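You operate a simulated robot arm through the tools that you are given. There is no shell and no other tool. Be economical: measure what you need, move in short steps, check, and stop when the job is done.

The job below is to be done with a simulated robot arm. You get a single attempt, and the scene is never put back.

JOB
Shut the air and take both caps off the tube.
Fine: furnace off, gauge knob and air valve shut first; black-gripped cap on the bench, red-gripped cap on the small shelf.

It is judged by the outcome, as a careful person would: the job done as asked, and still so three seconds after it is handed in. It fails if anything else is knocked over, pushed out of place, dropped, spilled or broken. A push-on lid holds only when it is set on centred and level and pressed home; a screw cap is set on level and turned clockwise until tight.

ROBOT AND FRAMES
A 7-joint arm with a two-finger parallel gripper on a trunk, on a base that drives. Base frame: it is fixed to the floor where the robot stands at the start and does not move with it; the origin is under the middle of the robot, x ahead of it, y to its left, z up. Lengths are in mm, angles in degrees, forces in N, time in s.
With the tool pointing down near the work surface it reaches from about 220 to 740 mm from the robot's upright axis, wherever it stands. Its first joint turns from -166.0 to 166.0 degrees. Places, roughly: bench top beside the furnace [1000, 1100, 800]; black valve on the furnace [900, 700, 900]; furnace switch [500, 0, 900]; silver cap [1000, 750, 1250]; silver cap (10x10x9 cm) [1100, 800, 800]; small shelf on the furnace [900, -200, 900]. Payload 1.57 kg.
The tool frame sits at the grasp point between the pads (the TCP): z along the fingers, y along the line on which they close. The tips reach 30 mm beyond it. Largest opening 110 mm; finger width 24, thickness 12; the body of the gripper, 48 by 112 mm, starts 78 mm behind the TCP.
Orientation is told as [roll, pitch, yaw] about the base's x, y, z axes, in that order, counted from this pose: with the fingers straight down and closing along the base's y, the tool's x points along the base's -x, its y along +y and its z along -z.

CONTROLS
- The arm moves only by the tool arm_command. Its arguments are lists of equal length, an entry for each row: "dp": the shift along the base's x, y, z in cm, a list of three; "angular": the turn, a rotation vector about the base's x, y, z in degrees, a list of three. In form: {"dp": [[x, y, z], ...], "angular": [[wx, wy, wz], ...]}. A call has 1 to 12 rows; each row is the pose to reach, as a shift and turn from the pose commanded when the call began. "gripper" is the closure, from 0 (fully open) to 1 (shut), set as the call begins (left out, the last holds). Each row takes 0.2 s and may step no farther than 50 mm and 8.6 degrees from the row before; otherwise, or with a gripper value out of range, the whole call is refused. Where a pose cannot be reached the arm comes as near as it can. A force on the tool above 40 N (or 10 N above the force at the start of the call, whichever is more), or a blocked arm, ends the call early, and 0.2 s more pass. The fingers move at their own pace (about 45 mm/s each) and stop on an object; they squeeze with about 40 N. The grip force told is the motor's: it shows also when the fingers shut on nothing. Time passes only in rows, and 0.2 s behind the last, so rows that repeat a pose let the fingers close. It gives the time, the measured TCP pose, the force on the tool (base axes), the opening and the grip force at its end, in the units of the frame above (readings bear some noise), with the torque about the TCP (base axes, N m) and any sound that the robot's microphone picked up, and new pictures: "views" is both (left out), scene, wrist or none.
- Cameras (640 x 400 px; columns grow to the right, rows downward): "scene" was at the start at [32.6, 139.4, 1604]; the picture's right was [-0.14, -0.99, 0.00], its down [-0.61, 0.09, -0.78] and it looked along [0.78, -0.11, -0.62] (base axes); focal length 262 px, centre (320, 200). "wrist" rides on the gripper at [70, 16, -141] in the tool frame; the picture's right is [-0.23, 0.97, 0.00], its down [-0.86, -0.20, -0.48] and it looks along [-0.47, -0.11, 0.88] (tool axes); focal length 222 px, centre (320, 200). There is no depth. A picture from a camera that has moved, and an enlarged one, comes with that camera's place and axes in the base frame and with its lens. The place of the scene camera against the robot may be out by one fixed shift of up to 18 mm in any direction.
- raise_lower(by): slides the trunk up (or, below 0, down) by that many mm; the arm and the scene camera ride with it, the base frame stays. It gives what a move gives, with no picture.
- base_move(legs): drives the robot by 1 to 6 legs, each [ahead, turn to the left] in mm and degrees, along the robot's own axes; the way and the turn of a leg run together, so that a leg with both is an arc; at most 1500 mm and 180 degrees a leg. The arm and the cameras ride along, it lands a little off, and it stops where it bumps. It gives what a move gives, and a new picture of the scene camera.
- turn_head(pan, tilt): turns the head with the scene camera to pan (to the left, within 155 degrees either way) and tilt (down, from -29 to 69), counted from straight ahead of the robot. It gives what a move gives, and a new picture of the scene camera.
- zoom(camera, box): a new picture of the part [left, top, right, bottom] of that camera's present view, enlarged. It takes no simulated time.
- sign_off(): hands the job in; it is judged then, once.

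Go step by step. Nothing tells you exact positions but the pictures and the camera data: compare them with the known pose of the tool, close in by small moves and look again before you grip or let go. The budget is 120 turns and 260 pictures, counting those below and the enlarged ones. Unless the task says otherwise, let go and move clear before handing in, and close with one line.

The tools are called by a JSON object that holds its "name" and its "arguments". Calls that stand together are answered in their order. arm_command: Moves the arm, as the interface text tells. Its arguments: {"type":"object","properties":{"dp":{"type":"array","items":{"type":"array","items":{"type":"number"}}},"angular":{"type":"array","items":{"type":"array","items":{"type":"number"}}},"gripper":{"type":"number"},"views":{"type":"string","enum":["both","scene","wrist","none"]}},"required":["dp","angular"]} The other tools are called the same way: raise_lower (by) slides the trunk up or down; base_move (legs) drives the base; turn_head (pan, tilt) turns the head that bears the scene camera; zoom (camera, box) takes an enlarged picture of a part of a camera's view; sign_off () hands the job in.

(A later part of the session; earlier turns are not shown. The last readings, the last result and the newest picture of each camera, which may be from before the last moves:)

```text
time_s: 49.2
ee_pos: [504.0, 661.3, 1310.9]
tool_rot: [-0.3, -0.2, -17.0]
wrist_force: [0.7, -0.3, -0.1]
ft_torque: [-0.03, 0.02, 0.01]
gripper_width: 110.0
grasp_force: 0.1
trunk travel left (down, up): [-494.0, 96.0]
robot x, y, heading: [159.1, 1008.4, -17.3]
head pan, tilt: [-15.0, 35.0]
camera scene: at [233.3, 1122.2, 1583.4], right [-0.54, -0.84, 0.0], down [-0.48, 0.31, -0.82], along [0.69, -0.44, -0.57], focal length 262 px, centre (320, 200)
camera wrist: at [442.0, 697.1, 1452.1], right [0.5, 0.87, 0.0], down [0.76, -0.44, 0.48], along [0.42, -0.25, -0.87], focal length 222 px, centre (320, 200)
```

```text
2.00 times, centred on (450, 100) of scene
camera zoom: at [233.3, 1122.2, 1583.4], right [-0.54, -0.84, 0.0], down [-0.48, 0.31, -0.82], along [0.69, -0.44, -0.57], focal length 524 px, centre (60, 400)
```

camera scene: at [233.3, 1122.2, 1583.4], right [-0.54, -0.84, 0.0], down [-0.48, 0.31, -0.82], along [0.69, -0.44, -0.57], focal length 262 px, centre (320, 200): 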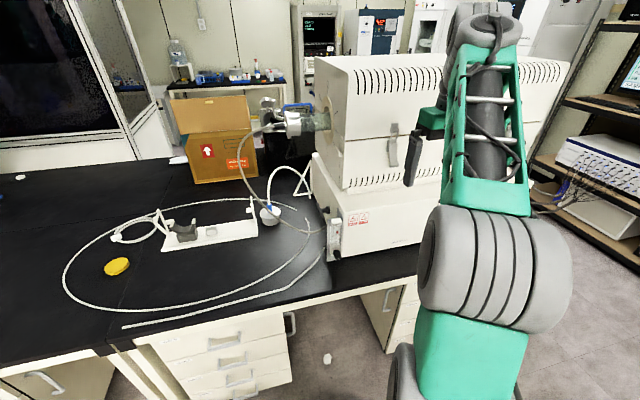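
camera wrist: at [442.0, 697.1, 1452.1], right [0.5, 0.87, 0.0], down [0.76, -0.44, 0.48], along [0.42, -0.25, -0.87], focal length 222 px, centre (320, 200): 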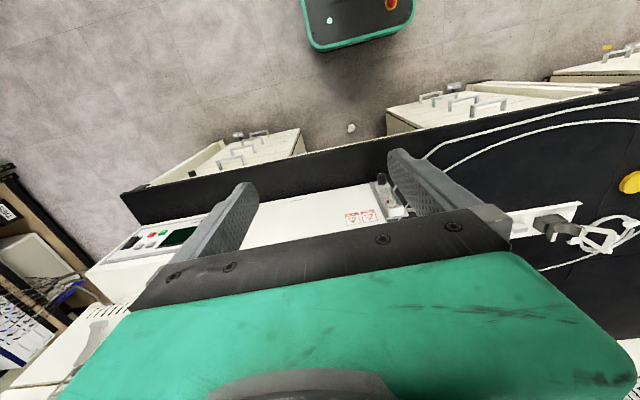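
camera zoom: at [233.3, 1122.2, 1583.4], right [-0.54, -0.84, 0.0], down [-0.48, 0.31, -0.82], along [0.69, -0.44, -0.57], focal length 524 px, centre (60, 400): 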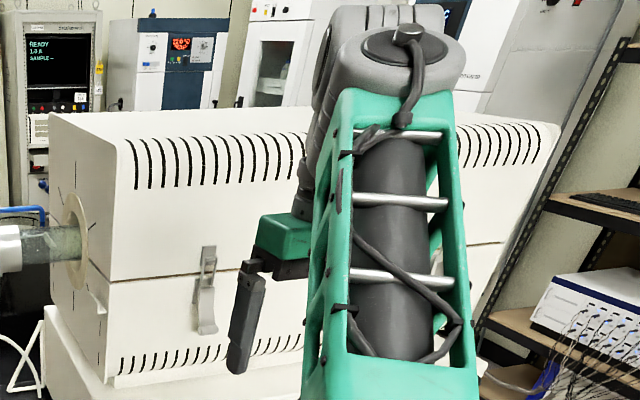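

I'll retract slightly from the furnace and then slide left along the bench, clear of the furnace's end.

{"name": "arm_command", "arguments": {"dp": [[-2.9, 0.9, 0], [-1.5, 5.2, 0], [-0.2, 9.5, 0], [1.2, 13.8, 0], [2.5, 18.1, 0], [3.9, 22.4, 0]], "angular": [[0, 0, 0], [0, 0, 0], [0, 0, 0], [0, 0, 0], [0, 0, 0], [0, 0, 0]], "views": "scene"}}

```text
time_s: 50.6
ee_pos: [543.5, 887.3, 1311.4]
tool_rot: [-0.3, -0.3, -17.0]
wrist_force: [0.5, -0.4, 0.3]
ft_torque: [0.0, 0.01, 0.01]
gripper_width: 109.9
grasp_force: 0.1
trunk travel left (down, up): [-494.0, 96.0]
robot x, y, heading: [163.6, 1007.5, -17.6]
head pan, tilt: [-15.0, 35.0]
camera scene: at [233.6, 1122.9, 1583.3], right [-0.54, -0.84, 0.0], down [-0.48, 0.31, -0.82], along [0.69, -0.44, -0.57], focal length 262 px, centre (320, 200)
```

scene: 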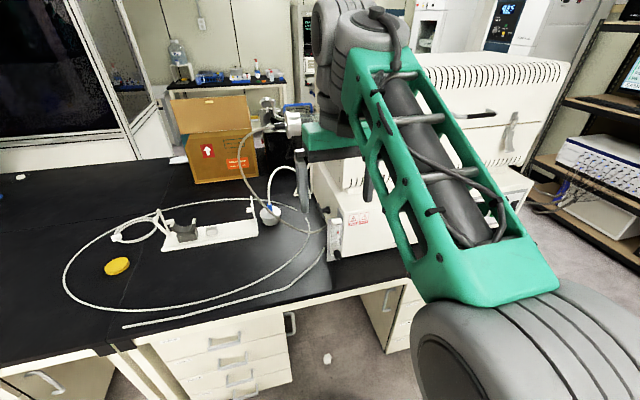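

Clear now. I'll extend forward, raise, and start pitching the tool forward.

{"name": "arm_command", "arguments": {"dp": [[3, -1, 2], [6, -2, 4], [9, -3, 6], [12, -4, 8], [12, -4, 9]], "angular": [[0, 0, 0], [-2.4, -7.6, 0], [-4.8, -15.2, 0], [-7.2, -22.9, 0], [-9.6, -30.5, 0]], "views": "none"}}

{"name": "arm_command", "arguments": {"dp": [[0, 0, 0], [0, 0, 0], [0, 0, 0], [0, 0, 0], [0, 0, 0], [0, 0, 0], [0, 0, 0]], "angular": [[-2.4, -7.6, 0], [-4.8, -15.2, 0], [-7.2, -22.9, 0], [-9.6, -30.5, 0], [-12, -38.2, 0], [-14.4, -45.8, 0], [-16.8, -53.4, 0]]}}

```text
time_s: 51.8
ee_pos: [664.2, 845.7, 1401.1]
tool_rot: [-0.7, -32.4, -16.9]
wrist_force: [-0.2, 0.4, -0.6]
ft_torque: [-0.01, 0.01, 0.02]
gripper_width: 110.0
grasp_force: 0.0
trunk travel left (down, up): [-494.0, 96.0]
robot x, y, heading: [162.0, 1007.3, -17.5]
head pan, tilt: [-15.0, 35.0]
```

```text
time_s: 53.4
ee_pos: [665.3, 845.4, 1397.2]
tool_rot: [-13.0, -87.8, -4.9]
wrist_force: [0.1, -0.7, -0.1]
ft_torque: [0.0, 0.02, 0.01]
gripper_width: 109.9
grasp_force: 0.1
trunk travel left (down, up): [-494.0, 96.0]
robot x, y, heading: [165.4, 1009.5, -17.6]
head pan, tilt: [-15.0, 35.0]
camera scene: at [233.9, 1122.4, 1583.7], right [-0.54, -0.84, 0.0], down [-0.48, 0.31, -0.82], along [0.69, -0.44, -0.57], focal length 262 px, centre (320, 200)
camera wrist: at [534.1, 902.8, 1332.1], right [0.31, 0.93, 0.22], down [-0.48, -0.05, 0.87], along [0.82, -0.37, 0.43], focal length 222 px, centre (320, 200)
```

scene: 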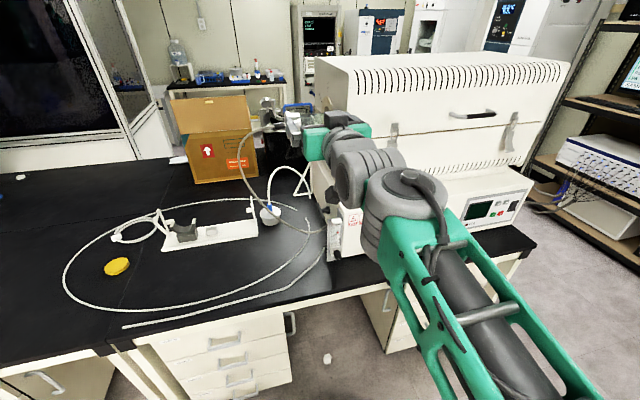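
wrist: 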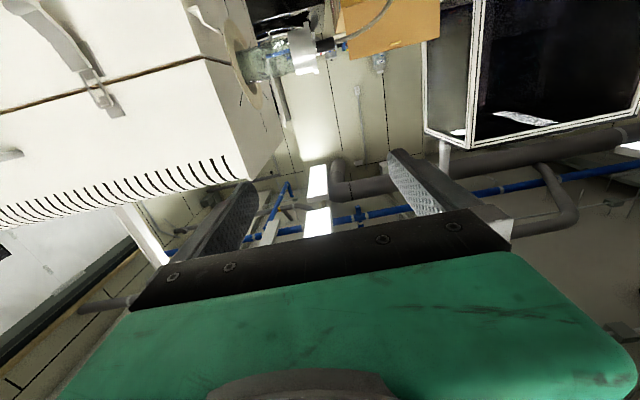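

The horizontal posture works. For gripping I want the wrist camera above the hand, so I'll roll the tool about its own axis.

{"name": "arm_command", "arguments": {"dp": [[0, 0, 0], [0, 0, 0], [0, 0, 0], [0, 0, 0], [0, 0, 0], [0, 0, 0], [0, 0, 0], [0, 0, 0], [0, 0, 0], [0, 0, 0], [0, 0, 0]], "angular": [[7.8, -2.5, 0], [15.6, -4.9, 0], [23.4, -7.4, 0], [31.2, -9.8, 0], [39, -12.3, 0], [46.8, -14.7, 0], [54.6, -17.2, 0], [62.4, -19.6, 0], [70.2, -22.1, 0], [78, -24.5, 0], [85.8, -27, 0]]}}

```text
time_s: 55.8
ee_pos: [662.2, 845.6, 1402.3]
tool_rot: [89.8, -0.4, -105.9]
wrist_force: [-1.1, 0.4, -0.2]
ft_torque: [0.0, -0.01, 0.0]
gripper_width: 110.0
grasp_force: 0.0
trunk travel left (down, up): [-494.0, 96.0]
robot x, y, heading: [161.5, 1004.4, -17.4]
head pan, tilt: [-15.0, 35.0]
camera scene: at [233.5, 1122.6, 1583.3], right [-0.54, -0.84, 0.0], down [-0.48, 0.31, -0.82], along [0.69, -0.44, -0.57], focal length 262 px, centre (320, 200)
camera wrist: at [546.6, 950.1, 1418.4], right [-0.06, -0.21, 0.98], down [-0.69, -0.69, -0.19], along [0.72, -0.69, -0.11], focal length 222 px, centre (320, 200)
```

scene: 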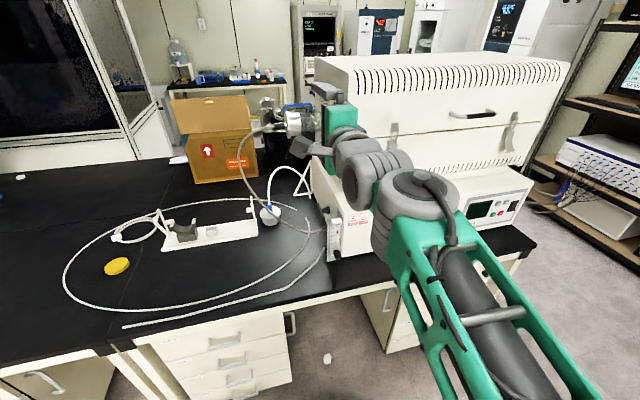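
wrist: 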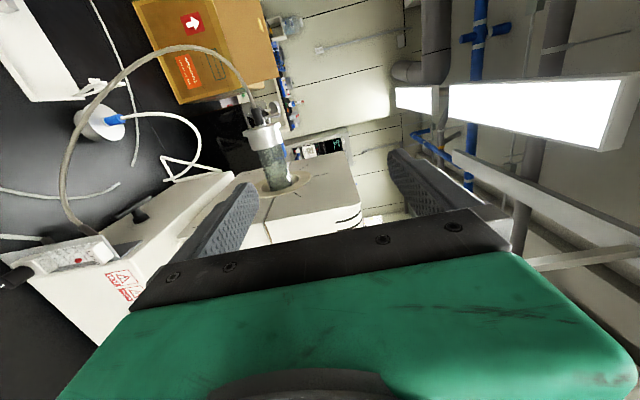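

Excellent: rolled 90°, the camera sits on the left and looks at the furnace's left end. Zooming in on the valve and the cap.

{"name": "zoom", "arguments": {"camera": "wrist", "box": [0, 150, 250, 310]}}

{"name": "zoom", "arguments": {"camera": "wrist", "box": [200, 80, 340, 220]}}

```text
2.50 times, centred on (125, 230) of wrist
camera zoom: at [546.6, 950.1, 1418.4], right [-0.06, -0.21, 0.98], down [-0.69, -0.69, -0.19], along [0.72, -0.69, -0.11], focal length 555 px, centre (808, 125)
```

zoom: 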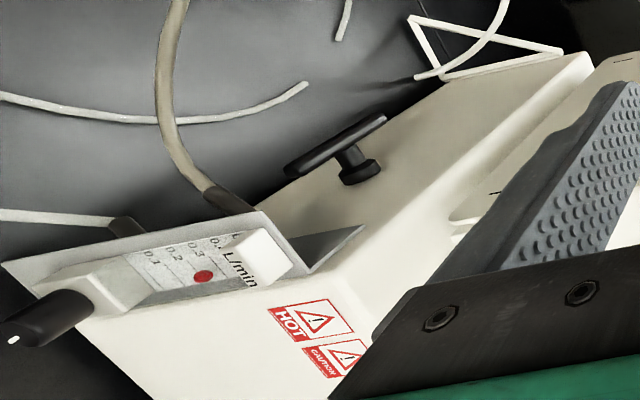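

```text
2.86 times, centred on (270, 150) of wrist
camera zoom: at [546.6, 950.1, 1418.4], right [-0.06, -0.21, 0.98], down [-0.69, -0.69, -0.19], along [0.72, -0.69, -0.11], focal length 635 px, centre (463, 343)
```

zoom: 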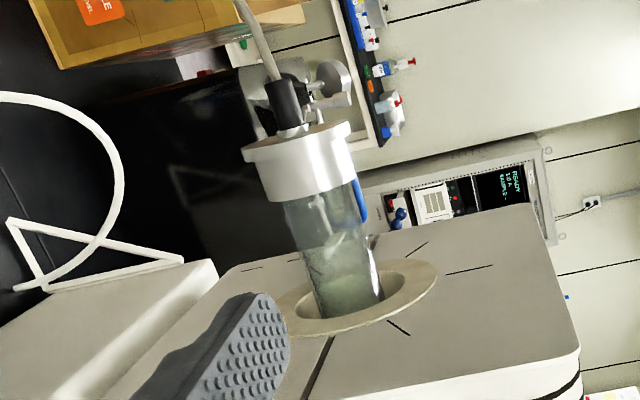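

The valve's bar handle lies roughly front-to-back (open). The knob on the flow meter comes first. I'll lower the trunk so the horizontal hand comes to knob height in front of the bench edge.

{"name": "raise_lower", "arguments": {"by": -300}}

{"name": "arm_command", "arguments": {"dp": [[0, 0, 0]], "angular": [[0, 0, 0]], "gripper": 0.4}}

```text
time_s: 57.4
ee_pos: [661.4, 845.7, 1067.6]
tool_rot: [69.8, 2.0, -106.1]
wrist_force: [-1.1, -0.4, -0.1]
ft_torque: [-0.01, -0.05, -0.02]
gripper_width: 109.9
grasp_force: 0.2
trunk travel left (down, up): [-364.0, 226.0]
robot x, y, heading: [163.2, 1006.8, -17.6]
head pan, tilt: [-15.0, 35.0]
stopped: the arm was blocked; the commanded pose is now the measured one
```

```text
time_s: 57.8
ee_pos: [661.9, 845.7, 1070.0]
tool_rot: [69.8, 1.9, -106.2]
wrist_force: [0.0, 0.0, 0.3]
ft_torque: [0.01, 0.03, 0.0]
gripper_width: 75.9
grasp_force: 0.6
trunk travel left (down, up): [-364.0, 226.0]
robot x, y, heading: [163.7, 1007.3, -17.9]
head pan, tilt: [-15.0, 35.0]
camera scene: at [233.6, 1122.6, 1452.6], right [-0.54, -0.84, 0.0], down [-0.48, 0.31, -0.82], along [0.69, -0.44, -0.57], focal length 262 px, centre (320, 200)
camera wrist: at [558.6, 945.0, 1134.9], right [0.25, -0.34, 0.91], down [-0.73, -0.68, -0.05], along [0.63, -0.65, -0.42], focal length 222 px, centre (320, 200)
```

scene: 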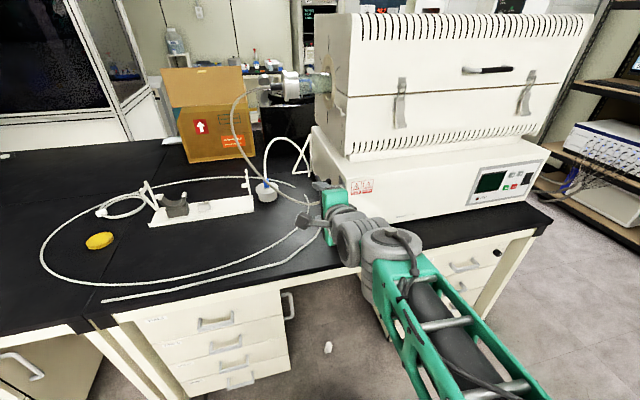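
wrist: 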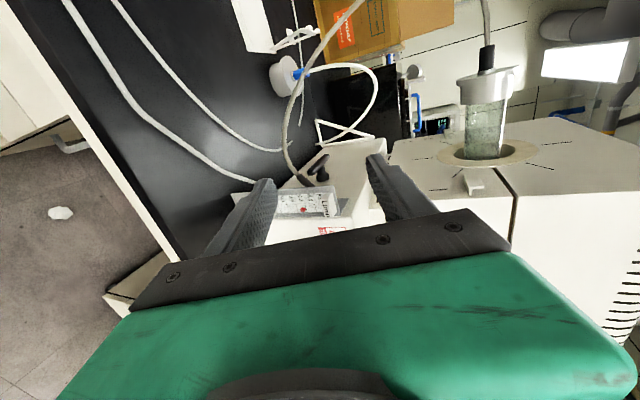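

The lowering outran the arm's pitch limit. I'll lift the arm back and re-level it, then lower in smaller steps.

{"name": "arm_command", "arguments": {"dp": [[0, 0, 4.5], [0, 0, 9], [0, 0, 13.5], [0, 0, 18], [0, 0, 20]], "angular": [[-1.2, -3.8, 0], [-2.4, -7.6, 0], [-3.6, -11.4, 0], [-4.8, -15.2, 0], [-6, -19, 0]], "views": "none"}}

{"name": "raise_lower", "arguments": {"by": -80}}

{"name": "raise_lower", "arguments": {"by": -80}}

{"name": "raise_lower", "arguments": {"by": -80}}

```text
time_s: 59.2
ee_pos: [680.5, 837.6, 1223.9]
tool_rot: [84.6, 1.9, -105.7]
wrist_force: [0.8, 0.1, -0.4]
ft_torque: [0.0, -0.05, 0.0]
gripper_width: 65.9
grasp_force: 0.1
trunk travel left (down, up): [-364.0, 226.0]
robot x, y, heading: [160.6, 1005.2, -17.5]
head pan, tilt: [-15.0, 35.0]
stopped in row 5: the arm was blocked; the commanded pose is now the measured one
```

```text
time_s: 60.3
ee_pos: [683.8, 836.9, 1134.4]
tool_rot: [84.0, 2.0, -105.7]
wrist_force: [-0.4, 0.0, 0.1]
ft_torque: [0.0, -0.04, 0.01]
gripper_width: 66.1
grasp_force: 0.1
trunk travel left (down, up): [-284.0, 306.0]
robot x, y, heading: [165.2, 1005.3, -17.4]
head pan, tilt: [-15.0, 35.0]
```

```text
time_s: 61.5
ee_pos: [685.0, 837.5, 1054.8]
tool_rot: [84.0, 2.1, -105.7]
wrist_force: [0.0, -0.1, -0.4]
ft_torque: [0.04, -0.01, 0.02]
gripper_width: 65.9
grasp_force: 0.1
trunk travel left (down, up): [-204.0, 386.0]
robot x, y, heading: [160.5, 1007.6, -17.5]
head pan, tilt: [-15.0, 35.0]
```

```text
time_s: 62.7
ee_pos: [690.6, 835.6, 969.5]
tool_rot: [83.5, 2.1, -105.6]
wrist_force: [0.2, -1.1, 0.0]
ft_torque: [0.0, -0.02, -0.01]
gripper_width: 65.9
grasp_force: 0.0
trunk travel left (down, up): [-124.0, 466.0]
robot x, y, heading: [158.8, 1007.3, -17.4]
head pan, tilt: [-15.0, 35.0]
```

That works. One more small drop, then I slide right toward the knob and look.

{"name": "raise_lower", "arguments": {"by": -60}}

{"name": "arm_command", "arguments": {"dp": [[-0.7, -2, 1], [-1.4, -4, 2], [-2, -6, 2], [-2.6, -7.6, 2]], "angular": [[-0.5, -1.6, 0], [-1, -3.2, 0], [-1.5, -4.8, 0], [-2, -6.2, 0]]}}

{"name": "turn_head", "arguments": {"pan": -10, "tilt": 30}}

```text
time_s: 63.7
ee_pos: [689.5, 835.5, 911.3]
tool_rot: [83.5, 2.0, -105.7]
wrist_force: [-1.2, 0.6, 0.5]
ft_torque: [-0.02, -0.02, 0.0]
gripper_width: 66.0
grasp_force: 0.0
trunk travel left (down, up): [-64.0, 526.0]
robot x, y, heading: [164.9, 1006.3, -17.5]
head pan, tilt: [-15.0, 35.0]
```

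```text
time_s: 64.7
ee_pos: [651.7, 762.8, 949.5]
tool_rot: [92.1, 1.6, -105.5]
wrist_force: [0.1, 0.6, 0.2]
ft_torque: [-0.02, 0.0, 0.02]
gripper_width: 66.2
grasp_force: 0.0
trunk travel left (down, up): [-64.0, 526.0]
robot x, y, heading: [163.3, 1006.8, -17.2]
head pan, tilt: [-15.0, 35.0]
camera scene: at [233.5, 1122.6, 1153.3], right [-0.54, -0.84, 0.0], down [-0.48, 0.31, -0.82], along [0.69, -0.44, -0.57], focal length 262 px, centre (320, 200)
camera wrist: at [535.7, 866.6, 962.8], right [-0.1, -0.23, 0.97], down [-0.68, -0.69, -0.24], along [0.72, -0.68, -0.09], focal length 222 px, centre (320, 200)
```

scene: 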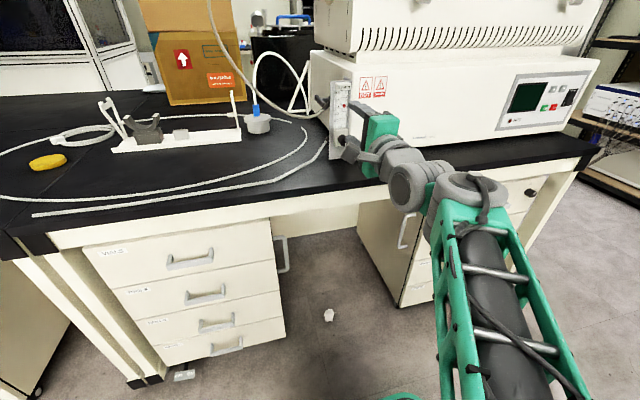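
wrist: 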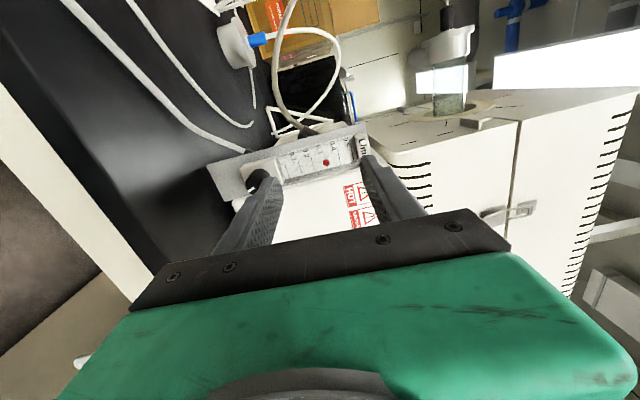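

```text
time_s: 65.3
ee_pos: [652.7, 763.5, 949.3]
tool_rot: [91.9, 1.5, -105.6]
wrist_force: [0.3, 0.7, -0.1]
ft_torque: [0.01, 0.02, 0.01]
gripper_width: 66.2
grasp_force: 0.1
trunk travel left (down, up): [-64.0, 526.0]
robot x, y, heading: [164.2, 1007.5, -17.7]
head pan, tilt: [-10.0, 30.0]
camera scene: at [239.5, 1128.1, 1161.1], right [-0.46, -0.89, 0.0], down [-0.44, 0.23, -0.87], along [0.77, -0.4, -0.5], focal length 262 px, centre (320, 200)
```

scene: 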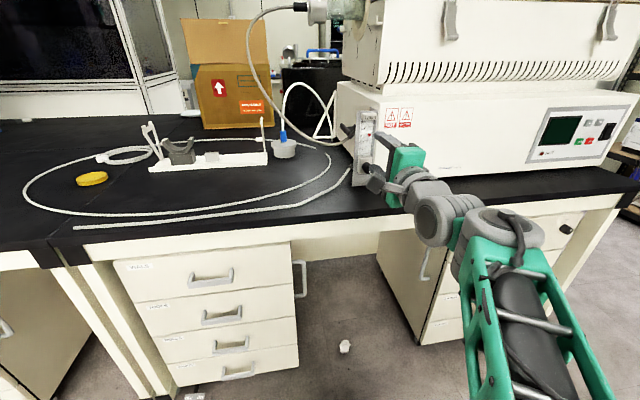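

Nicely placed in front of the flow meter. Zoom the wrist and scene views to measure the knob against the fingers.

{"name": "zoom", "arguments": {"camera": "wrist", "box": [190, 110, 430, 260]}}

{"name": "zoom", "arguments": {"camera": "scene", "box": [320, 90, 440, 210]}}

```text
2.67 times, centred on (310, 185) of wrist
camera zoom: at [536.4, 866.7, 961.8], right [-0.1, -0.24, 0.97], down [-0.68, -0.69, -0.24], along [0.73, -0.68, -0.09], focal length 592 px, centre (347, 240)
```

zoom: 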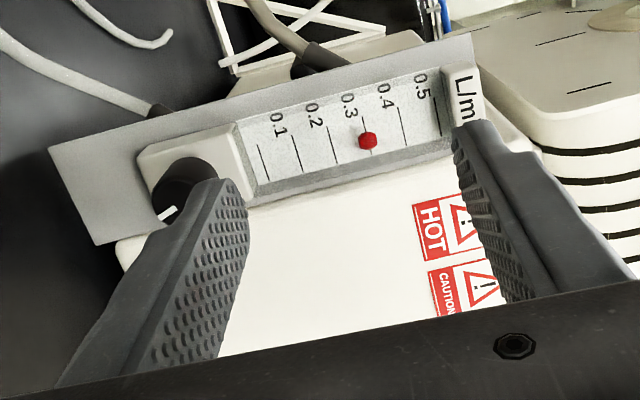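

```text
3.33 times, centred on (380, 150) of scene
camera zoom: at [239.5, 1128.1, 1161.1], right [-0.46, -0.89, 0.0], down [-0.44, 0.23, -0.87], along [0.77, -0.4, -0.5], focal length 874 px, centre (120, 367)
```

zoom: 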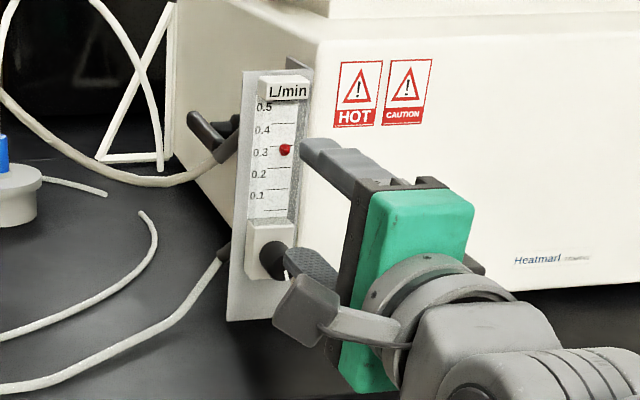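

Flow reads ~0.33 L/min. The wrist ray puts the knob at about s-line 919, z≈884 (TCP is at 949). I'll lower in place with the fingers narrowed to ~45 mm.

{"name": "arm_command", "arguments": {"dp": [[0, 0, -2], [-0.1, -0.2, -4], [-0.1, -0.4, -6], [-0.1, -0.4, -6.5]], "angular": [[0, 0, 0], [0, 0, 0], [0, 0, 0], [0, 0, 0]], "gripper": 0.58, "views": "none"}}

{"name": "zoom", "arguments": {"camera": "wrist", "box": [190, 90, 430, 240]}}

{"name": "zoom", "arguments": {"camera": "scene", "box": [320, 90, 440, 210]}}

```text
time_s: 66.3
ee_pos: [651.7, 758.8, 884.1]
tool_rot: [91.9, 1.6, -105.5]
wrist_force: [-0.7, -0.1, 0.2]
ft_torque: [-0.02, 0.01, 0.01]
gripper_width: 46.4
grasp_force: 0.1
trunk travel left (down, up): [-64.0, 526.0]
robot x, y, heading: [160.4, 1005.6, -17.5]
head pan, tilt: [-10.0, 30.0]
```

```text
2.67 times, centred on (310, 165) of wrist
camera zoom: at [534.9, 862.8, 897.1], right [-0.1, -0.24, 0.97], down [-0.68, -0.69, -0.24], along [0.73, -0.68, -0.09], focal length 592 px, centre (347, 293)
```

zoom: 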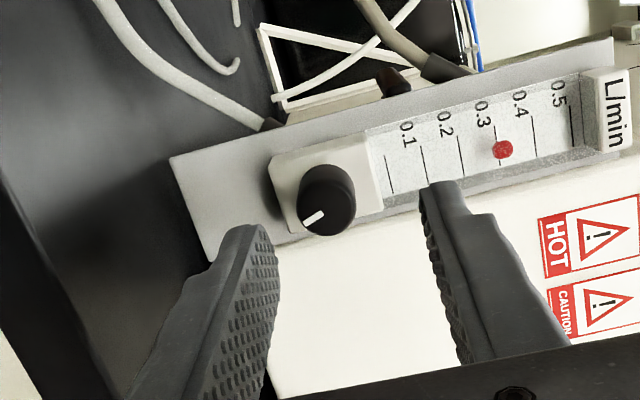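

```text
3.33 times, centred on (380, 150) of scene
camera zoom: at [239.5, 1128.1, 1161.1], right [-0.46, -0.89, 0.0], down [-0.44, 0.23, -0.87], along [0.77, -0.4, -0.5], focal length 874 px, centre (120, 367)
```

zoom: 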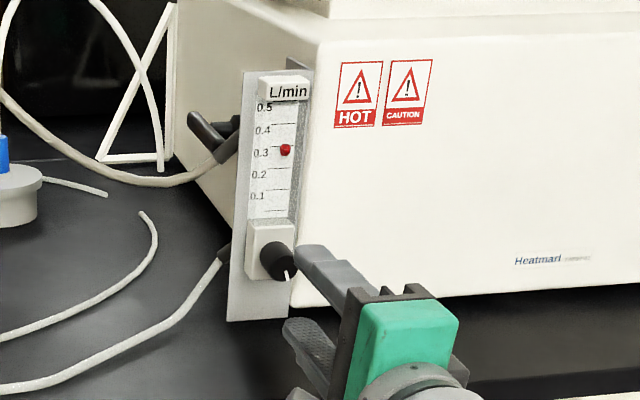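

Triangulated knob front: d≈468, s≈918, z≈880. I'll align the tool axis and advance ~54 mm so the fingertips straddle the knob.

{"name": "arm_command", "arguments": {"dp": [[1.3, -0.5, -0.4], [2.6, -0.9, -0.4], [3.9, -1.3, -0.4], [5.1, -1.7, -0.4]], "angular": [[0.6, 1.9, -1.9], [0.6, 1.9, -1.9], [0.6, 1.9, -1.9], [0.6, 1.9, -1.9]], "views": "none"}}

{"name": "zoom", "arguments": {"camera": "wrist", "box": [190, 90, 430, 240]}}

{"name": "zoom", "arguments": {"camera": "scene", "box": [320, 90, 440, 210]}}

```text
time_s: 67.3
ee_pos: [704.3, 742.7, 880.3]
tool_rot: [89.9, 1.5, -107.4]
wrist_force: [-0.1, 1.0, 0.0]
ft_torque: [-0.04, 0.04, 0.0]
gripper_width: 46.1
grasp_force: 0.0
trunk travel left (down, up): [-64.0, 526.0]
robot x, y, heading: [162.7, 1007.1, -17.4]
head pan, tilt: [-10.0, 30.0]
```

```text
2.67 times, centred on (310, 165) of wrist
camera zoom: at [590.2, 850.1, 898.7], right [-0.07, -0.24, 0.97], down [-0.71, -0.67, -0.22], along [0.7, -0.7, -0.12], focal length 592 px, centre (347, 293)
```

zoom: 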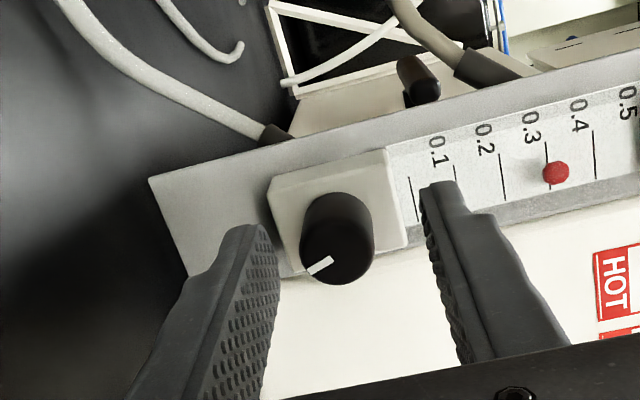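

```text
3.33 times, centred on (380, 150) of scene
camera zoom: at [239.4, 1128.2, 1161.1], right [-0.46, -0.89, 0.0], down [-0.44, 0.23, -0.87], along [0.77, -0.4, -0.5], focal length 874 px, centre (120, 367)
```

zoom: 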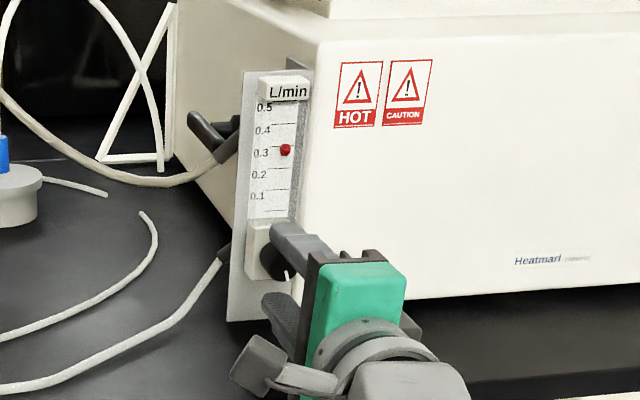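

The fingertips straddle the knob. I'll shift 3 mm left, advance 4 mm and close.

{"name": "arm_command", "arguments": {"dp": [[0.47, 0.17, 0], [0.47, 0.17, 0], [0.47, 0.17, 0], [0.47, 0.17, 0], [0.47, 0.17, 0]], "angular": [[0, 0, 0], [0, 0, 0], [0, 0, 0], [0, 0, 0], [0, 0, 0]], "gripper": 1, "views": "none"}}

{"name": "zoom", "arguments": {"camera": "wrist", "box": [190, 90, 430, 240]}}

```text
time_s: 68.5
ee_pos: [706.4, 744.9, 883.8]
tool_rot: [90.3, 1.5, -107.5]
wrist_force: [-22.1, 5.7, 5.8]
ft_torque: [-0.14, -0.09, -0.28]
gripper_width: 0.3
grasp_force: 21.1
trunk travel left (down, up): [-64.0, 526.0]
robot x, y, heading: [161.1, 1005.8, -17.6]
head pan, tilt: [-10.0, 30.0]
```

```text
2.67 times, centred on (310, 165) of wrist
camera zoom: at [592.9, 851.8, 901.2], right [-0.08, -0.24, 0.97], down [-0.71, -0.67, -0.22], along [0.7, -0.71, -0.12], focal length 592 px, centre (347, 293)
```

zoom: 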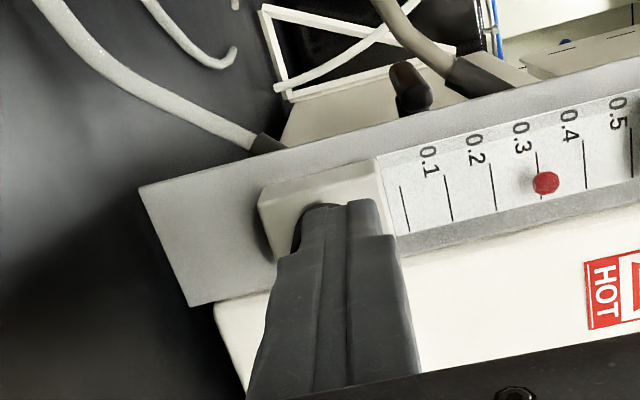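

The fingers closed just short of the knob's front. I'll reopen, then advance further with force watch.

{"name": "arm_command", "arguments": {"dp": [[-1, 0.3, -0.3], [-1, 0.3, -0.3], [-1, 0.3, -0.3], [-1, 0.3, -0.3], [0, 0, -0.3], [0.9, -0.3, -0.3], [1.4, -0.45, -0.3]], "angular": [[0, 0, 0], [0, 0, 0], [0, 0, 0], [0, 0, 0], [0, 0, 0], [0, 0, 0], [0, 0, 0]], "gripper": 0.58, "views": "none"}}

{"name": "zoom", "arguments": {"camera": "wrist", "box": [190, 90, 430, 240]}}

```text
time_s: 70.1
ee_pos: [720.8, 739.7, 877.0]
tool_rot: [89.9, 1.6, -107.4]
wrist_force: [-0.2, -0.3, 0.0]
ft_torque: [0.0, 0.0, 0.0]
gripper_width: 46.1
grasp_force: 0.1
trunk travel left (down, up): [-64.0, 526.0]
robot x, y, heading: [160.8, 1004.2, -17.6]
head pan, tilt: [-10.0, 30.0]
```

```text
2.67 times, centred on (310, 165) of wrist
camera zoom: at [609.1, 846.9, 895.0], right [-0.07, -0.24, 0.97], down [-0.71, -0.67, -0.22], along [0.7, -0.7, -0.12], focal length 592 px, centre (347, 293)
```

zoom: 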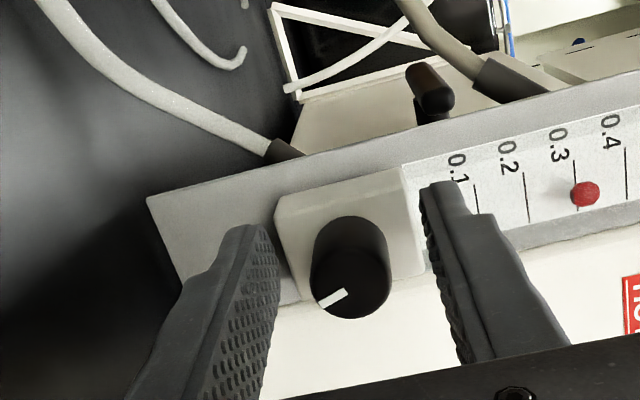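

The knob is now well between the fingers with no contact force. Closing.

{"name": "arm_command", "arguments": {"dp": [[0.3, 0, 0], [0.3, 0, 0], [0.3, 0, 0], [0.3, 0, 0], [0.3, 0, 0]], "angular": [[0, 0, 0], [0, 0, 0], [0, 0, 0], [0, 0, 0], [0, 0, 0]], "gripper": 1, "views": "none"}}

{"name": "zoom", "arguments": {"camera": "wrist", "box": [190, 90, 430, 240]}}

```text
time_s: 71.3
ee_pos: [725.1, 739.6, 875.4]
tool_rot: [89.6, 1.6, -107.5]
wrist_force: [-5.1, 1.3, -9.2]
ft_torque: [0.02, -0.27, -0.14]
gripper_width: 24.4
grasp_force: 36.7
trunk travel left (down, up): [-64.0, 526.0]
robot x, y, heading: [162.6, 1007.6, -17.3]
head pan, tilt: [-10.0, 30.0]
```

```text
2.67 times, centred on (310, 165) of wrist
camera zoom: at [612.1, 846.6, 894.2], right [-0.07, -0.24, 0.97], down [-0.71, -0.67, -0.22], along [0.7, -0.7, -0.13], focal length 592 px, centre (347, 293)
```

zoom: 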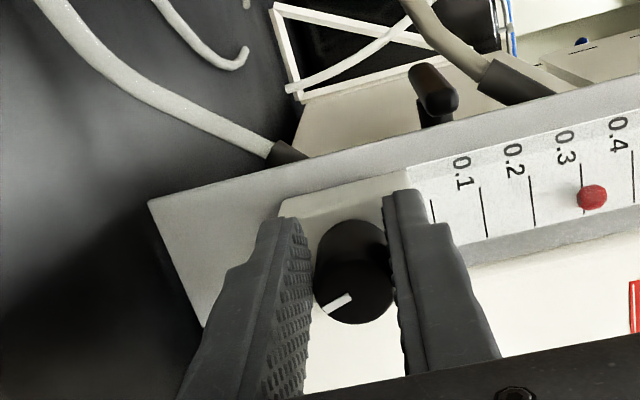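

Knob gripped (24 mm). Turn it clockwise 43° (about the forward axis) and check the ball.

{"name": "arm_command", "arguments": {"dp": [[0, 0, 0], [0, 0, 0], [0, 0, 0], [0, 0, 0], [0, 0, 0], [0, 0, 0]], "angular": [[6.9, -2.1, 0], [13.8, -4.2, 0], [20.6, -6.3, 0], [27.5, -8.4, 0], [34.4, -10.5, 0], [41.3, -12.6, 0]], "views": "none"}}

{"name": "zoom", "arguments": {"camera": "wrist", "box": [190, 90, 430, 240]}}

{"name": "zoom", "arguments": {"camera": "scene", "box": [320, 90, 440, 210]}}

```text
time_s: 72.7
ee_pos: [725.5, 736.5, 881.8]
tool_rot: [90.4, 44.8, -107.2]
wrist_force: [13.6, -27.2, 24.3]
ft_torque: [-0.63, -0.73, -0.86]
gripper_width: 24.6
grasp_force: 36.6
trunk travel left (down, up): [-64.0, 526.0]
robot x, y, heading: [164.8, 1004.3, -17.6]
head pan, tilt: [-10.0, 30.0]
```

```text
2.67 times, centred on (310, 165) of wrist
camera zoom: at [601.6, 814.2, 942.7], right [-0.26, -0.81, 0.53], down [-0.59, -0.3, -0.75], along [0.76, -0.51, -0.4], focal length 592 px, centre (347, 293)
```

zoom: 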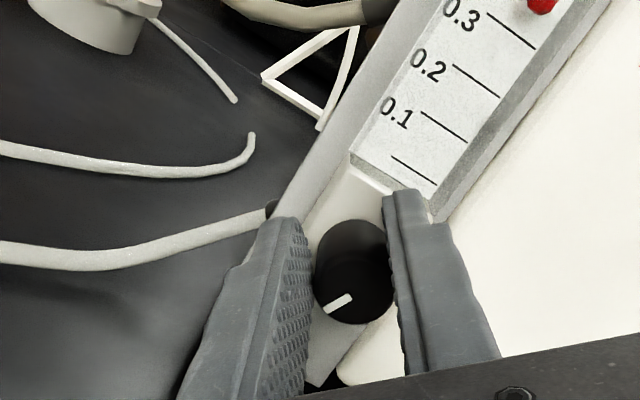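

```text
3.33 times, centred on (380, 150) of scene
camera zoom: at [239.6, 1126.3, 1161.7], right [-0.46, -0.89, 0.0], down [-0.44, 0.23, -0.87], along [0.77, -0.4, -0.5], focal length 874 px, centre (120, 367)
```

zoom: 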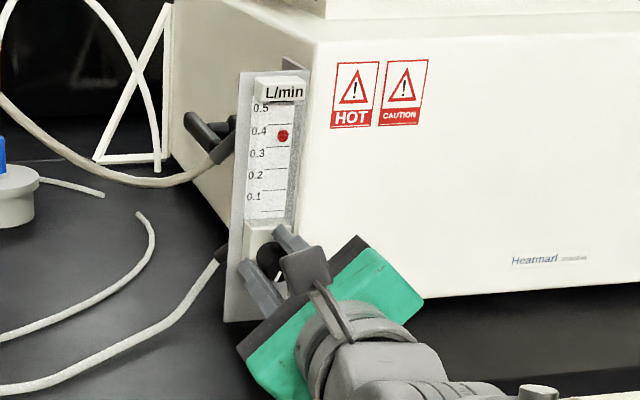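

The ball rose to ~0.38, so clockwise opens this knob. I'll turn it back counter-clockwise and further, watching the ball.

{"name": "arm_command", "arguments": {"dp": [[0, 0, 0], [0, 0, 0], [0, 0, 0], [0, 0, 0], [0, 0, 0], [0, 0, 0], [0, 0, 0], [0, 0, 0], [0, 0, 0], [0, 0, 0], [0, 0, 0], [0, 0, 0]], "angular": [[-6.9, 2.1, 0], [-13.8, 4.2, 0], [-20.6, 6.3, 0], [-27.5, 8.4, 0], [-34.4, 10.5, 0], [-41.3, 12.6, 0], [-48.2, 14.7, 0], [-55, 16.8, 0], [-61.9, 18.9, 0], [-68.8, 21, 0], [-75.6, 23.1, 0], [-82.5, 25.2, 0]], "views": "none"}}

{"name": "zoom", "arguments": {"camera": "wrist", "box": [190, 90, 430, 240]}}

{"name": "zoom", "arguments": {"camera": "scene", "box": [320, 90, 440, 210]}}

```text
time_s: 75.3
ee_pos: [725.2, 735.4, 867.0]
tool_rot: [89.1, -41.3, -107.1]
wrist_force: [-25.2, -5.0, -35.7]
ft_torque: [0.45, 0.06, -0.57]
gripper_width: 25.0
grasp_force: 36.4
trunk travel left (down, up): [-64.0, 526.0]
robot x, y, heading: [163.1, 1008.6, -17.5]
head pan, tilt: [-10.0, 30.0]
```

```text
2.67 times, centred on (310, 165) of wrist
camera zoom: at [609.1, 838.6, 835.7], right [0.15, 0.45, 0.88], down [-0.69, -0.59, 0.42], along [0.71, -0.67, 0.22], focal length 592 px, centre (347, 293)
```

zoom: 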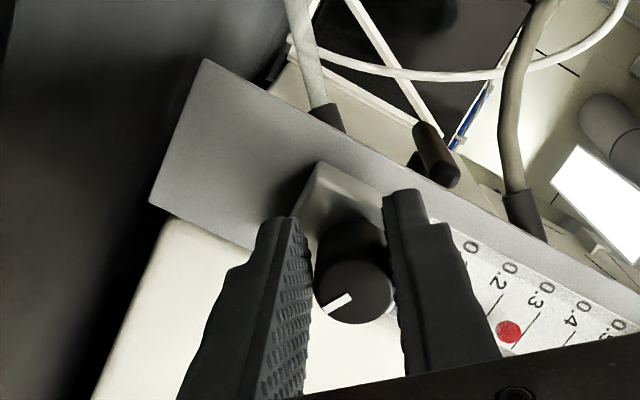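

```text
3.33 times, centred on (380, 150) of scene
camera zoom: at [239.5, 1126.4, 1160.8], right [-0.46, -0.89, 0.0], down [-0.44, 0.23, -0.87], along [0.77, -0.4, -0.5], focal length 874 px, centre (120, 367)
```

zoom: 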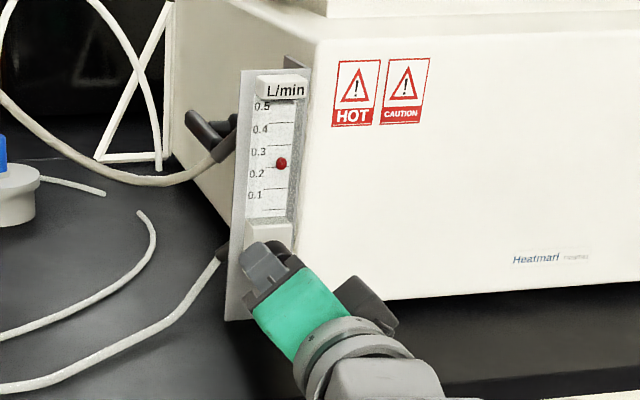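

The ball fell to ~0.24: counter-clockwise closes. My grip was ~8 mm off the knob axis, so I'll open, recentre, roll back and regrip.

{"name": "arm_command", "arguments": {"dp": [[0, 0, 0], [0, 0, 0], [-0.2, -0.7, 0.7], [-0.2, -0.7, 0.7], [-0.2, -0.7, 0.7], [-0.2, -0.7, 0.7], [-0.2, -0.7, 0.7], [-0.2, -0.7, 0.7], [-0.2, -0.7, 0.7], [-0.2, -0.7, 0.7], [-0.2, -0.7, 0.7]], "angular": [[0, 0, 0], [0, 0, 0], [8.1, -2.5, 0], [16.2, -4.9, 0], [24.3, -7.4, 0], [32.4, -9.8, 0], [40.5, -12.3, 0], [48.6, -14.7, 0], [56.7, -17.2, 0], [64.8, -19.6, 0], [72.9, -22.1, 0]], "gripper": 0.55, "views": "none"}}

{"name": "arm_command", "arguments": {"dp": [[0, 0, 0], [0, 0, 0], [0, 0, 0]], "angular": [[8.1, -2.5, 0], [16.2, -4.9, 0], [20.3, -6.2, 0]], "views": "none"}}

{"name": "zoom", "arguments": {"camera": "wrist", "box": [190, 90, 430, 240]}}

```text
time_s: 77.7
ee_pos: [725.1, 732.0, 883.5]
tool_rot: [89.4, 34.7, -107.6]
wrist_force: [0.6, -0.3, 0.3]
ft_torque: [0.0, -0.01, -0.01]
gripper_width: 49.6
grasp_force: 0.1
trunk travel left (down, up): [-64.0, 526.0]
robot x, y, heading: [163.1, 1008.4, -17.4]
head pan, tilt: [-10.0, 30.0]
```

```text
time_s: 78.5
ee_pos: [722.8, 733.6, 882.3]
tool_rot: [89.0, 56.1, -107.9]
wrist_force: [0.2, -0.2, 0.2]
ft_torque: [-0.01, 0.03, 0.0]
gripper_width: 49.8
grasp_force: 0.1
trunk travel left (down, up): [-64.0, 526.0]
robot x, y, heading: [160.0, 1004.8, -17.3]
head pan, tilt: [-10.0, 30.0]
```

```text
2.67 times, centred on (310, 165) of wrist
camera zoom: at [596.9, 796.5, 951.5], right [-0.27, -0.89, 0.36], down [-0.56, -0.16, -0.82], along [0.79, -0.42, -0.46], focal length 592 px, centre (347, 293)
```

zoom: 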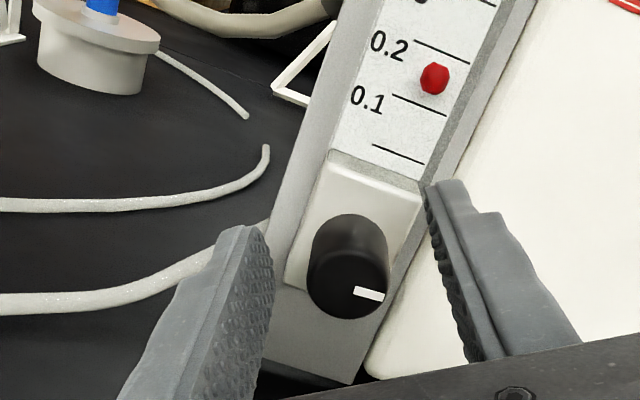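

The ball keeps falling (~0.14 now). I'll recentre slightly on the knob axis and close.

{"name": "arm_command", "arguments": {"dp": [[0, -0.3, -0.7], [0, -0.3, -0.7], [0, -0.3, -0.7], [0, -0.3, -0.7]], "angular": [[0, 0, 0], [0, 0, 0], [0, 0, 0], [0, 0, 0]], "gripper": 1, "views": "none"}}

{"name": "zoom", "arguments": {"camera": "wrist", "box": [190, 90, 430, 240]}}

```text
time_s: 79.5
ee_pos: [723.3, 729.4, 876.8]
tool_rot: [89.1, 55.9, -107.7]
wrist_force: [1.4, 0.0, -0.7]
ft_torque: [-0.13, -0.45, -0.56]
gripper_width: 24.9
grasp_force: 36.3
trunk travel left (down, up): [-64.0, 526.0]
robot x, y, heading: [162.2, 1006.8, -17.7]
head pan, tilt: [-10.0, 30.0]
```

```text
2.67 times, centred on (310, 165) of wrist
camera zoom: at [597.2, 793.6, 944.6], right [-0.27, -0.89, 0.36], down [-0.56, -0.16, -0.82], along [0.79, -0.42, -0.45], focal length 592 px, centre (347, 293)
```

zoom: 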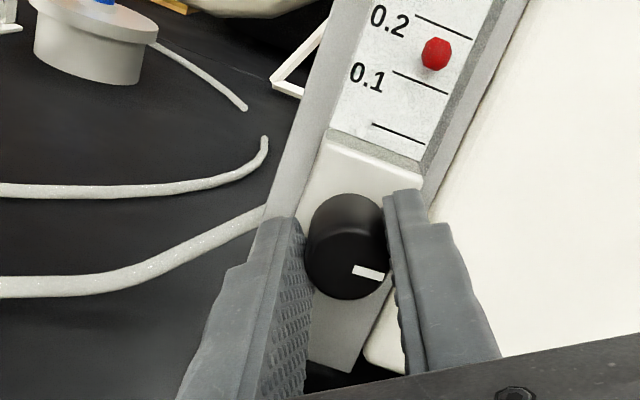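

Gripped and nearly force-free. Turn counter-clockwise about 90°, then check.

{"name": "arm_command", "arguments": {"dp": [[0, 0, 0], [0, 0, 0], [0, 0, 0], [0, 0, 0], [0, 0, 0], [0, 0, 0], [0, 0, 0], [0, 0, 0], [0, 0, 0], [0, 0, 0], [0, 0, 0], [0, 0, 0]], "angular": [[-7.6, 2.4, 0], [-15.2, 4.8, 0], [-22.8, 7.2, 0], [-30.4, 9.6, 0], [-38, 12, 0], [-45.6, 14.3, 0], [-53.2, 16.7, 0], [-60.8, 19.1, 0], [-68.4, 21.5, 0], [-76, 23.9, 0], [-83.6, 26.3, 0], [-91.2, 28.7, 0]], "views": "none"}}

{"name": "zoom", "arguments": {"camera": "scene", "box": [320, 90, 440, 210]}}

```text
time_s: 82.1
ee_pos: [723.8, 728.3, 874.6]
tool_rot: [89.3, -39.7, -107.6]
wrist_force: [-1.7, 3.8, -14.3]
ft_torque: [0.26, -0.41, 0.35]
gripper_width: 24.6
grasp_force: 36.0
trunk travel left (down, up): [-64.0, 526.0]
robot x, y, heading: [164.2, 1008.0, -17.6]
head pan, tilt: [-10.0, 30.0]
```

```text
3.33 times, centred on (380, 150) of scene
camera zoom: at [240.1, 1127.7, 1161.0], right [-0.46, -0.89, 0.0], down [-0.44, 0.23, -0.87], along [0.77, -0.4, -0.5], focal length 874 px, centre (120, 367)
```

zoom: 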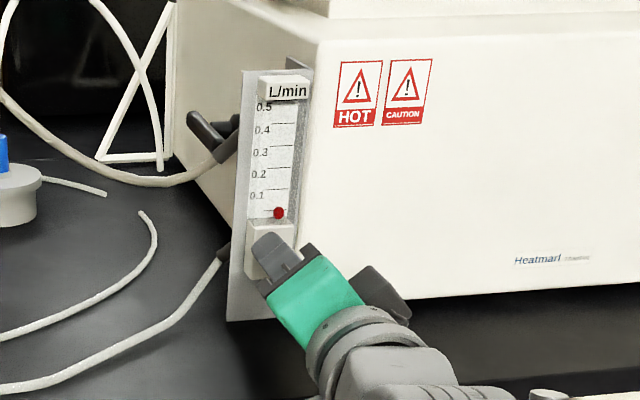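

The ball is at the bottom. I'll continue to the stop to make sure it is fully shut.

{"name": "arm_command", "arguments": {"dp": [[0, 0, 0], [0, 0, 0], [0, 0, 0], [0, 0, 0], [0, 0, 0]], "angular": [[-7.6, 2.4, 0], [-15.2, 4.8, 0], [-22.8, 7.2, 0], [-30.4, 9.6, 0], [-38, 12, 0]], "views": "none"}}

{"name": "zoom", "arguments": {"camera": "scene", "box": [320, 90, 440, 210]}}

{"name": "zoom", "arguments": {"camera": "wrist", "box": [190, 90, 430, 240]}}

```text
time_s: 83.3
ee_pos: [722.9, 727.8, 877.1]
tool_rot: [90.3, -79.6, -108.5]
wrist_force: [-4.1, -10.8, -6.4]
ft_torque: [0.31, -0.35, 0.25]
gripper_width: 24.3
grasp_force: 36.4
trunk travel left (down, up): [-64.0, 526.0]
robot x, y, heading: [161.2, 1007.2, -17.7]
head pan, tilt: [-10.0, 30.0]
```

```text
3.33 times, centred on (380, 150) of scene
camera zoom: at [239.6, 1126.7, 1161.2], right [-0.46, -0.89, 0.0], down [-0.44, 0.23, -0.87], along [0.77, -0.4, -0.5], focal length 874 px, centre (120, 367)
```

zoom: 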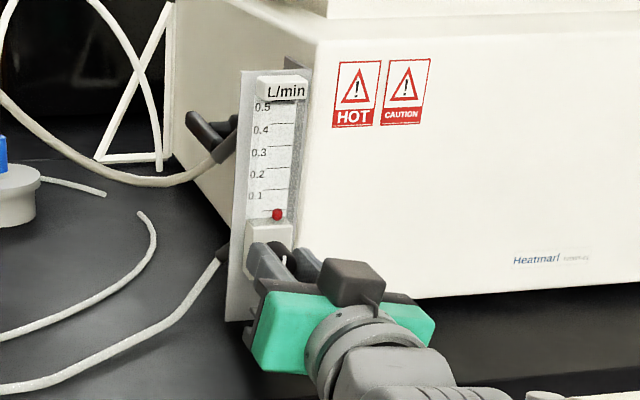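

```text
2.67 times, centred on (310, 165) of wrist
camera zoom: at [598.8, 798.5, 811.2], right [0.29, 0.87, 0.4], down [-0.56, -0.18, 0.8], along [0.77, -0.46, 0.44], focal length 592 px, centre (347, 293)
```

zoom: 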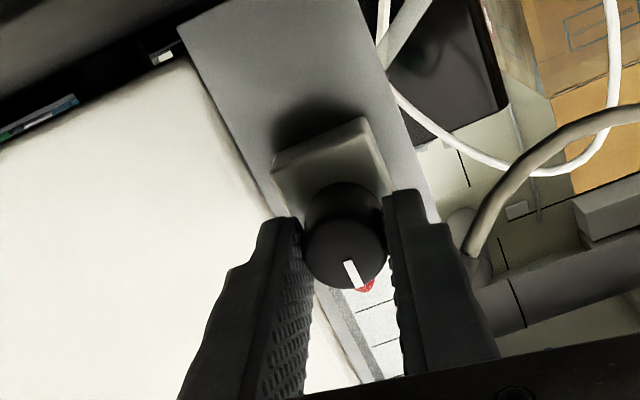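

The knob stopped with its mark straight up and the ball at zero: gauge shut. Release, back out, and roll back to get a view of the valve.

{"name": "arm_command", "arguments": {"dp": [[0, 0, 0], [0, 0, 0], [0, 0, 0], [-2, 0.6, 0], [-4, 1.2, 0], [-6, 1.9, 0], [-8, 2.5, 1]], "angular": [[0, 0, 0], [0, 0, 0], [0, 0, 0], [0, 0, 0], [0, 0, 0], [0, 0, 0], [7.6, -2.4, 0]], "gripper": 0.5, "views": "none"}}

{"name": "arm_command", "arguments": {"dp": [[0, 1, 1], [0, 2, 2], [0.5, 3, 3], [1, 4, 4], [1, 5, 5], [1, 6, 6], [1.5, 7, 7], [2, 8, 8], [2, 9, 9], [2.5, 10, 10]], "angular": [[7.6, -2.4, 0], [15.2, -4.8, 0], [22.8, -7.2, 0], [30.4, -9.6, 0], [38, -12, 0], [45.6, -14.3, 0], [53.2, -16.7, 0], [60.8, -19.1, 0], [64.6, -20.4, 0], [68.4, -21.5, 0]], "views": "wrist"}}

{"name": "zoom", "arguments": {"camera": "scene", "box": [320, 90, 440, 210]}}

```text
time_s: 84.9
ee_pos: [643.0, 754.6, 886.6]
tool_rot: [89.7, -71.5, -107.8]
wrist_force: [-0.2, -0.5, 0.4]
ft_torque: [0.01, 0.0, 0.0]
gripper_width: 55.1
grasp_force: 0.1
trunk travel left (down, up): [-64.0, 526.0]
robot x, y, heading: [161.2, 1007.5, -17.5]
head pan, tilt: [-10.0, 30.0]
```

```text
time_s: 87.3
ee_pos: [689.7, 841.6, 944.2]
tool_rot: [84.6, -0.1, -108.9]
wrist_force: [0.7, 1.0, 0.7]
ft_torque: [0.01, 0.02, -0.02]
gripper_width: 55.0
grasp_force: 0.0
trunk travel left (down, up): [-64.0, 526.0]
robot x, y, heading: [159.7, 1005.6, -17.8]
head pan, tilt: [-10.0, 30.0]
stopped in row 10: the arm was blocked; the commanded pose is now the measured one
camera wrist: at [581.1, 950.6, 972.8], right [0.01, -0.24, 0.97], down [-0.74, -0.65, -0.15], along [0.67, -0.72, -0.19], focal length 222 px, centre (320, 200)
```

wrist: 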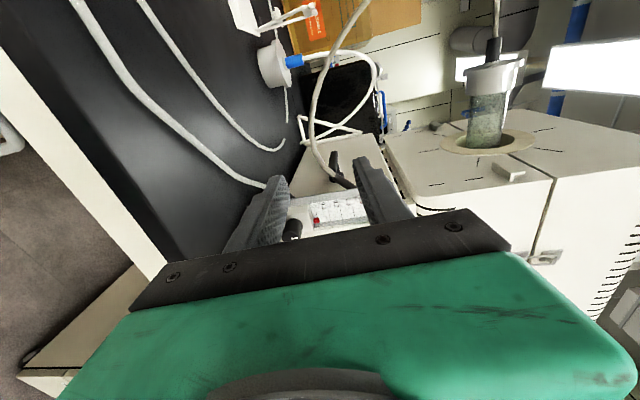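

```text
3.33 times, centred on (380, 150) of scene
camera zoom: at [245.6, 1128.9, 1160.0], right [-0.46, -0.89, 0.0], down [-0.45, 0.23, -0.86], along [0.77, -0.4, -0.5], focal length 874 px, centre (120, 367)
```

zoom: 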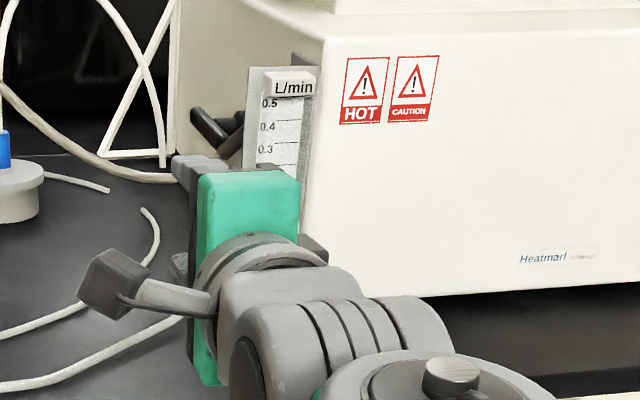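

Zooming on the valve from this side view.

{"name": "zoom", "arguments": {"camera": "wrist", "box": [290, 110, 410, 210]}}

{"name": "zoom", "arguments": {"camera": "scene", "box": [320, 90, 400, 140]}}

```text
4.00 times, centred on (350, 160) of wrist
camera zoom: at [581.1, 950.6, 972.8], right [0.01, -0.24, 0.97], down [-0.74, -0.65, -0.15], along [0.67, -0.72, -0.19], focal length 888 px, centre (200, 360)
```

zoom: 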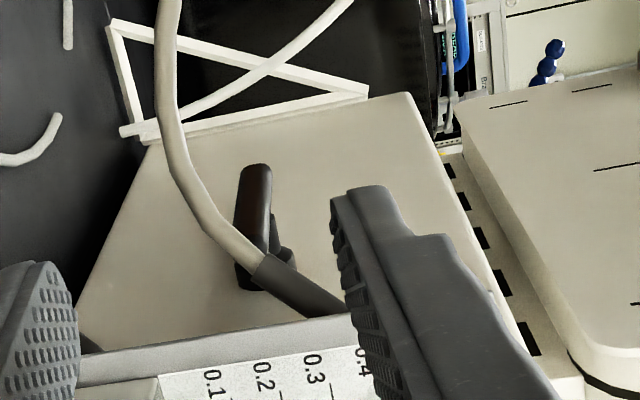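

```text
8.00 times, centred on (360, 115) of scene
camera zoom: at [245.6, 1128.9, 1160.0], right [-0.46, -0.89, 0.0], down [-0.45, 0.23, -0.86], along [0.77, -0.4, -0.5], focal length 2097 px, centre (0, 880)
```

zoom: 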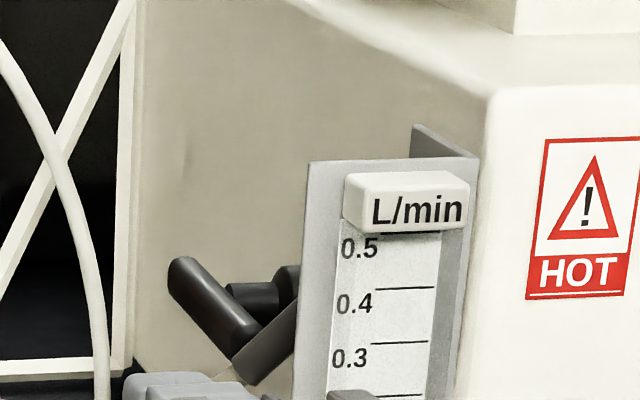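

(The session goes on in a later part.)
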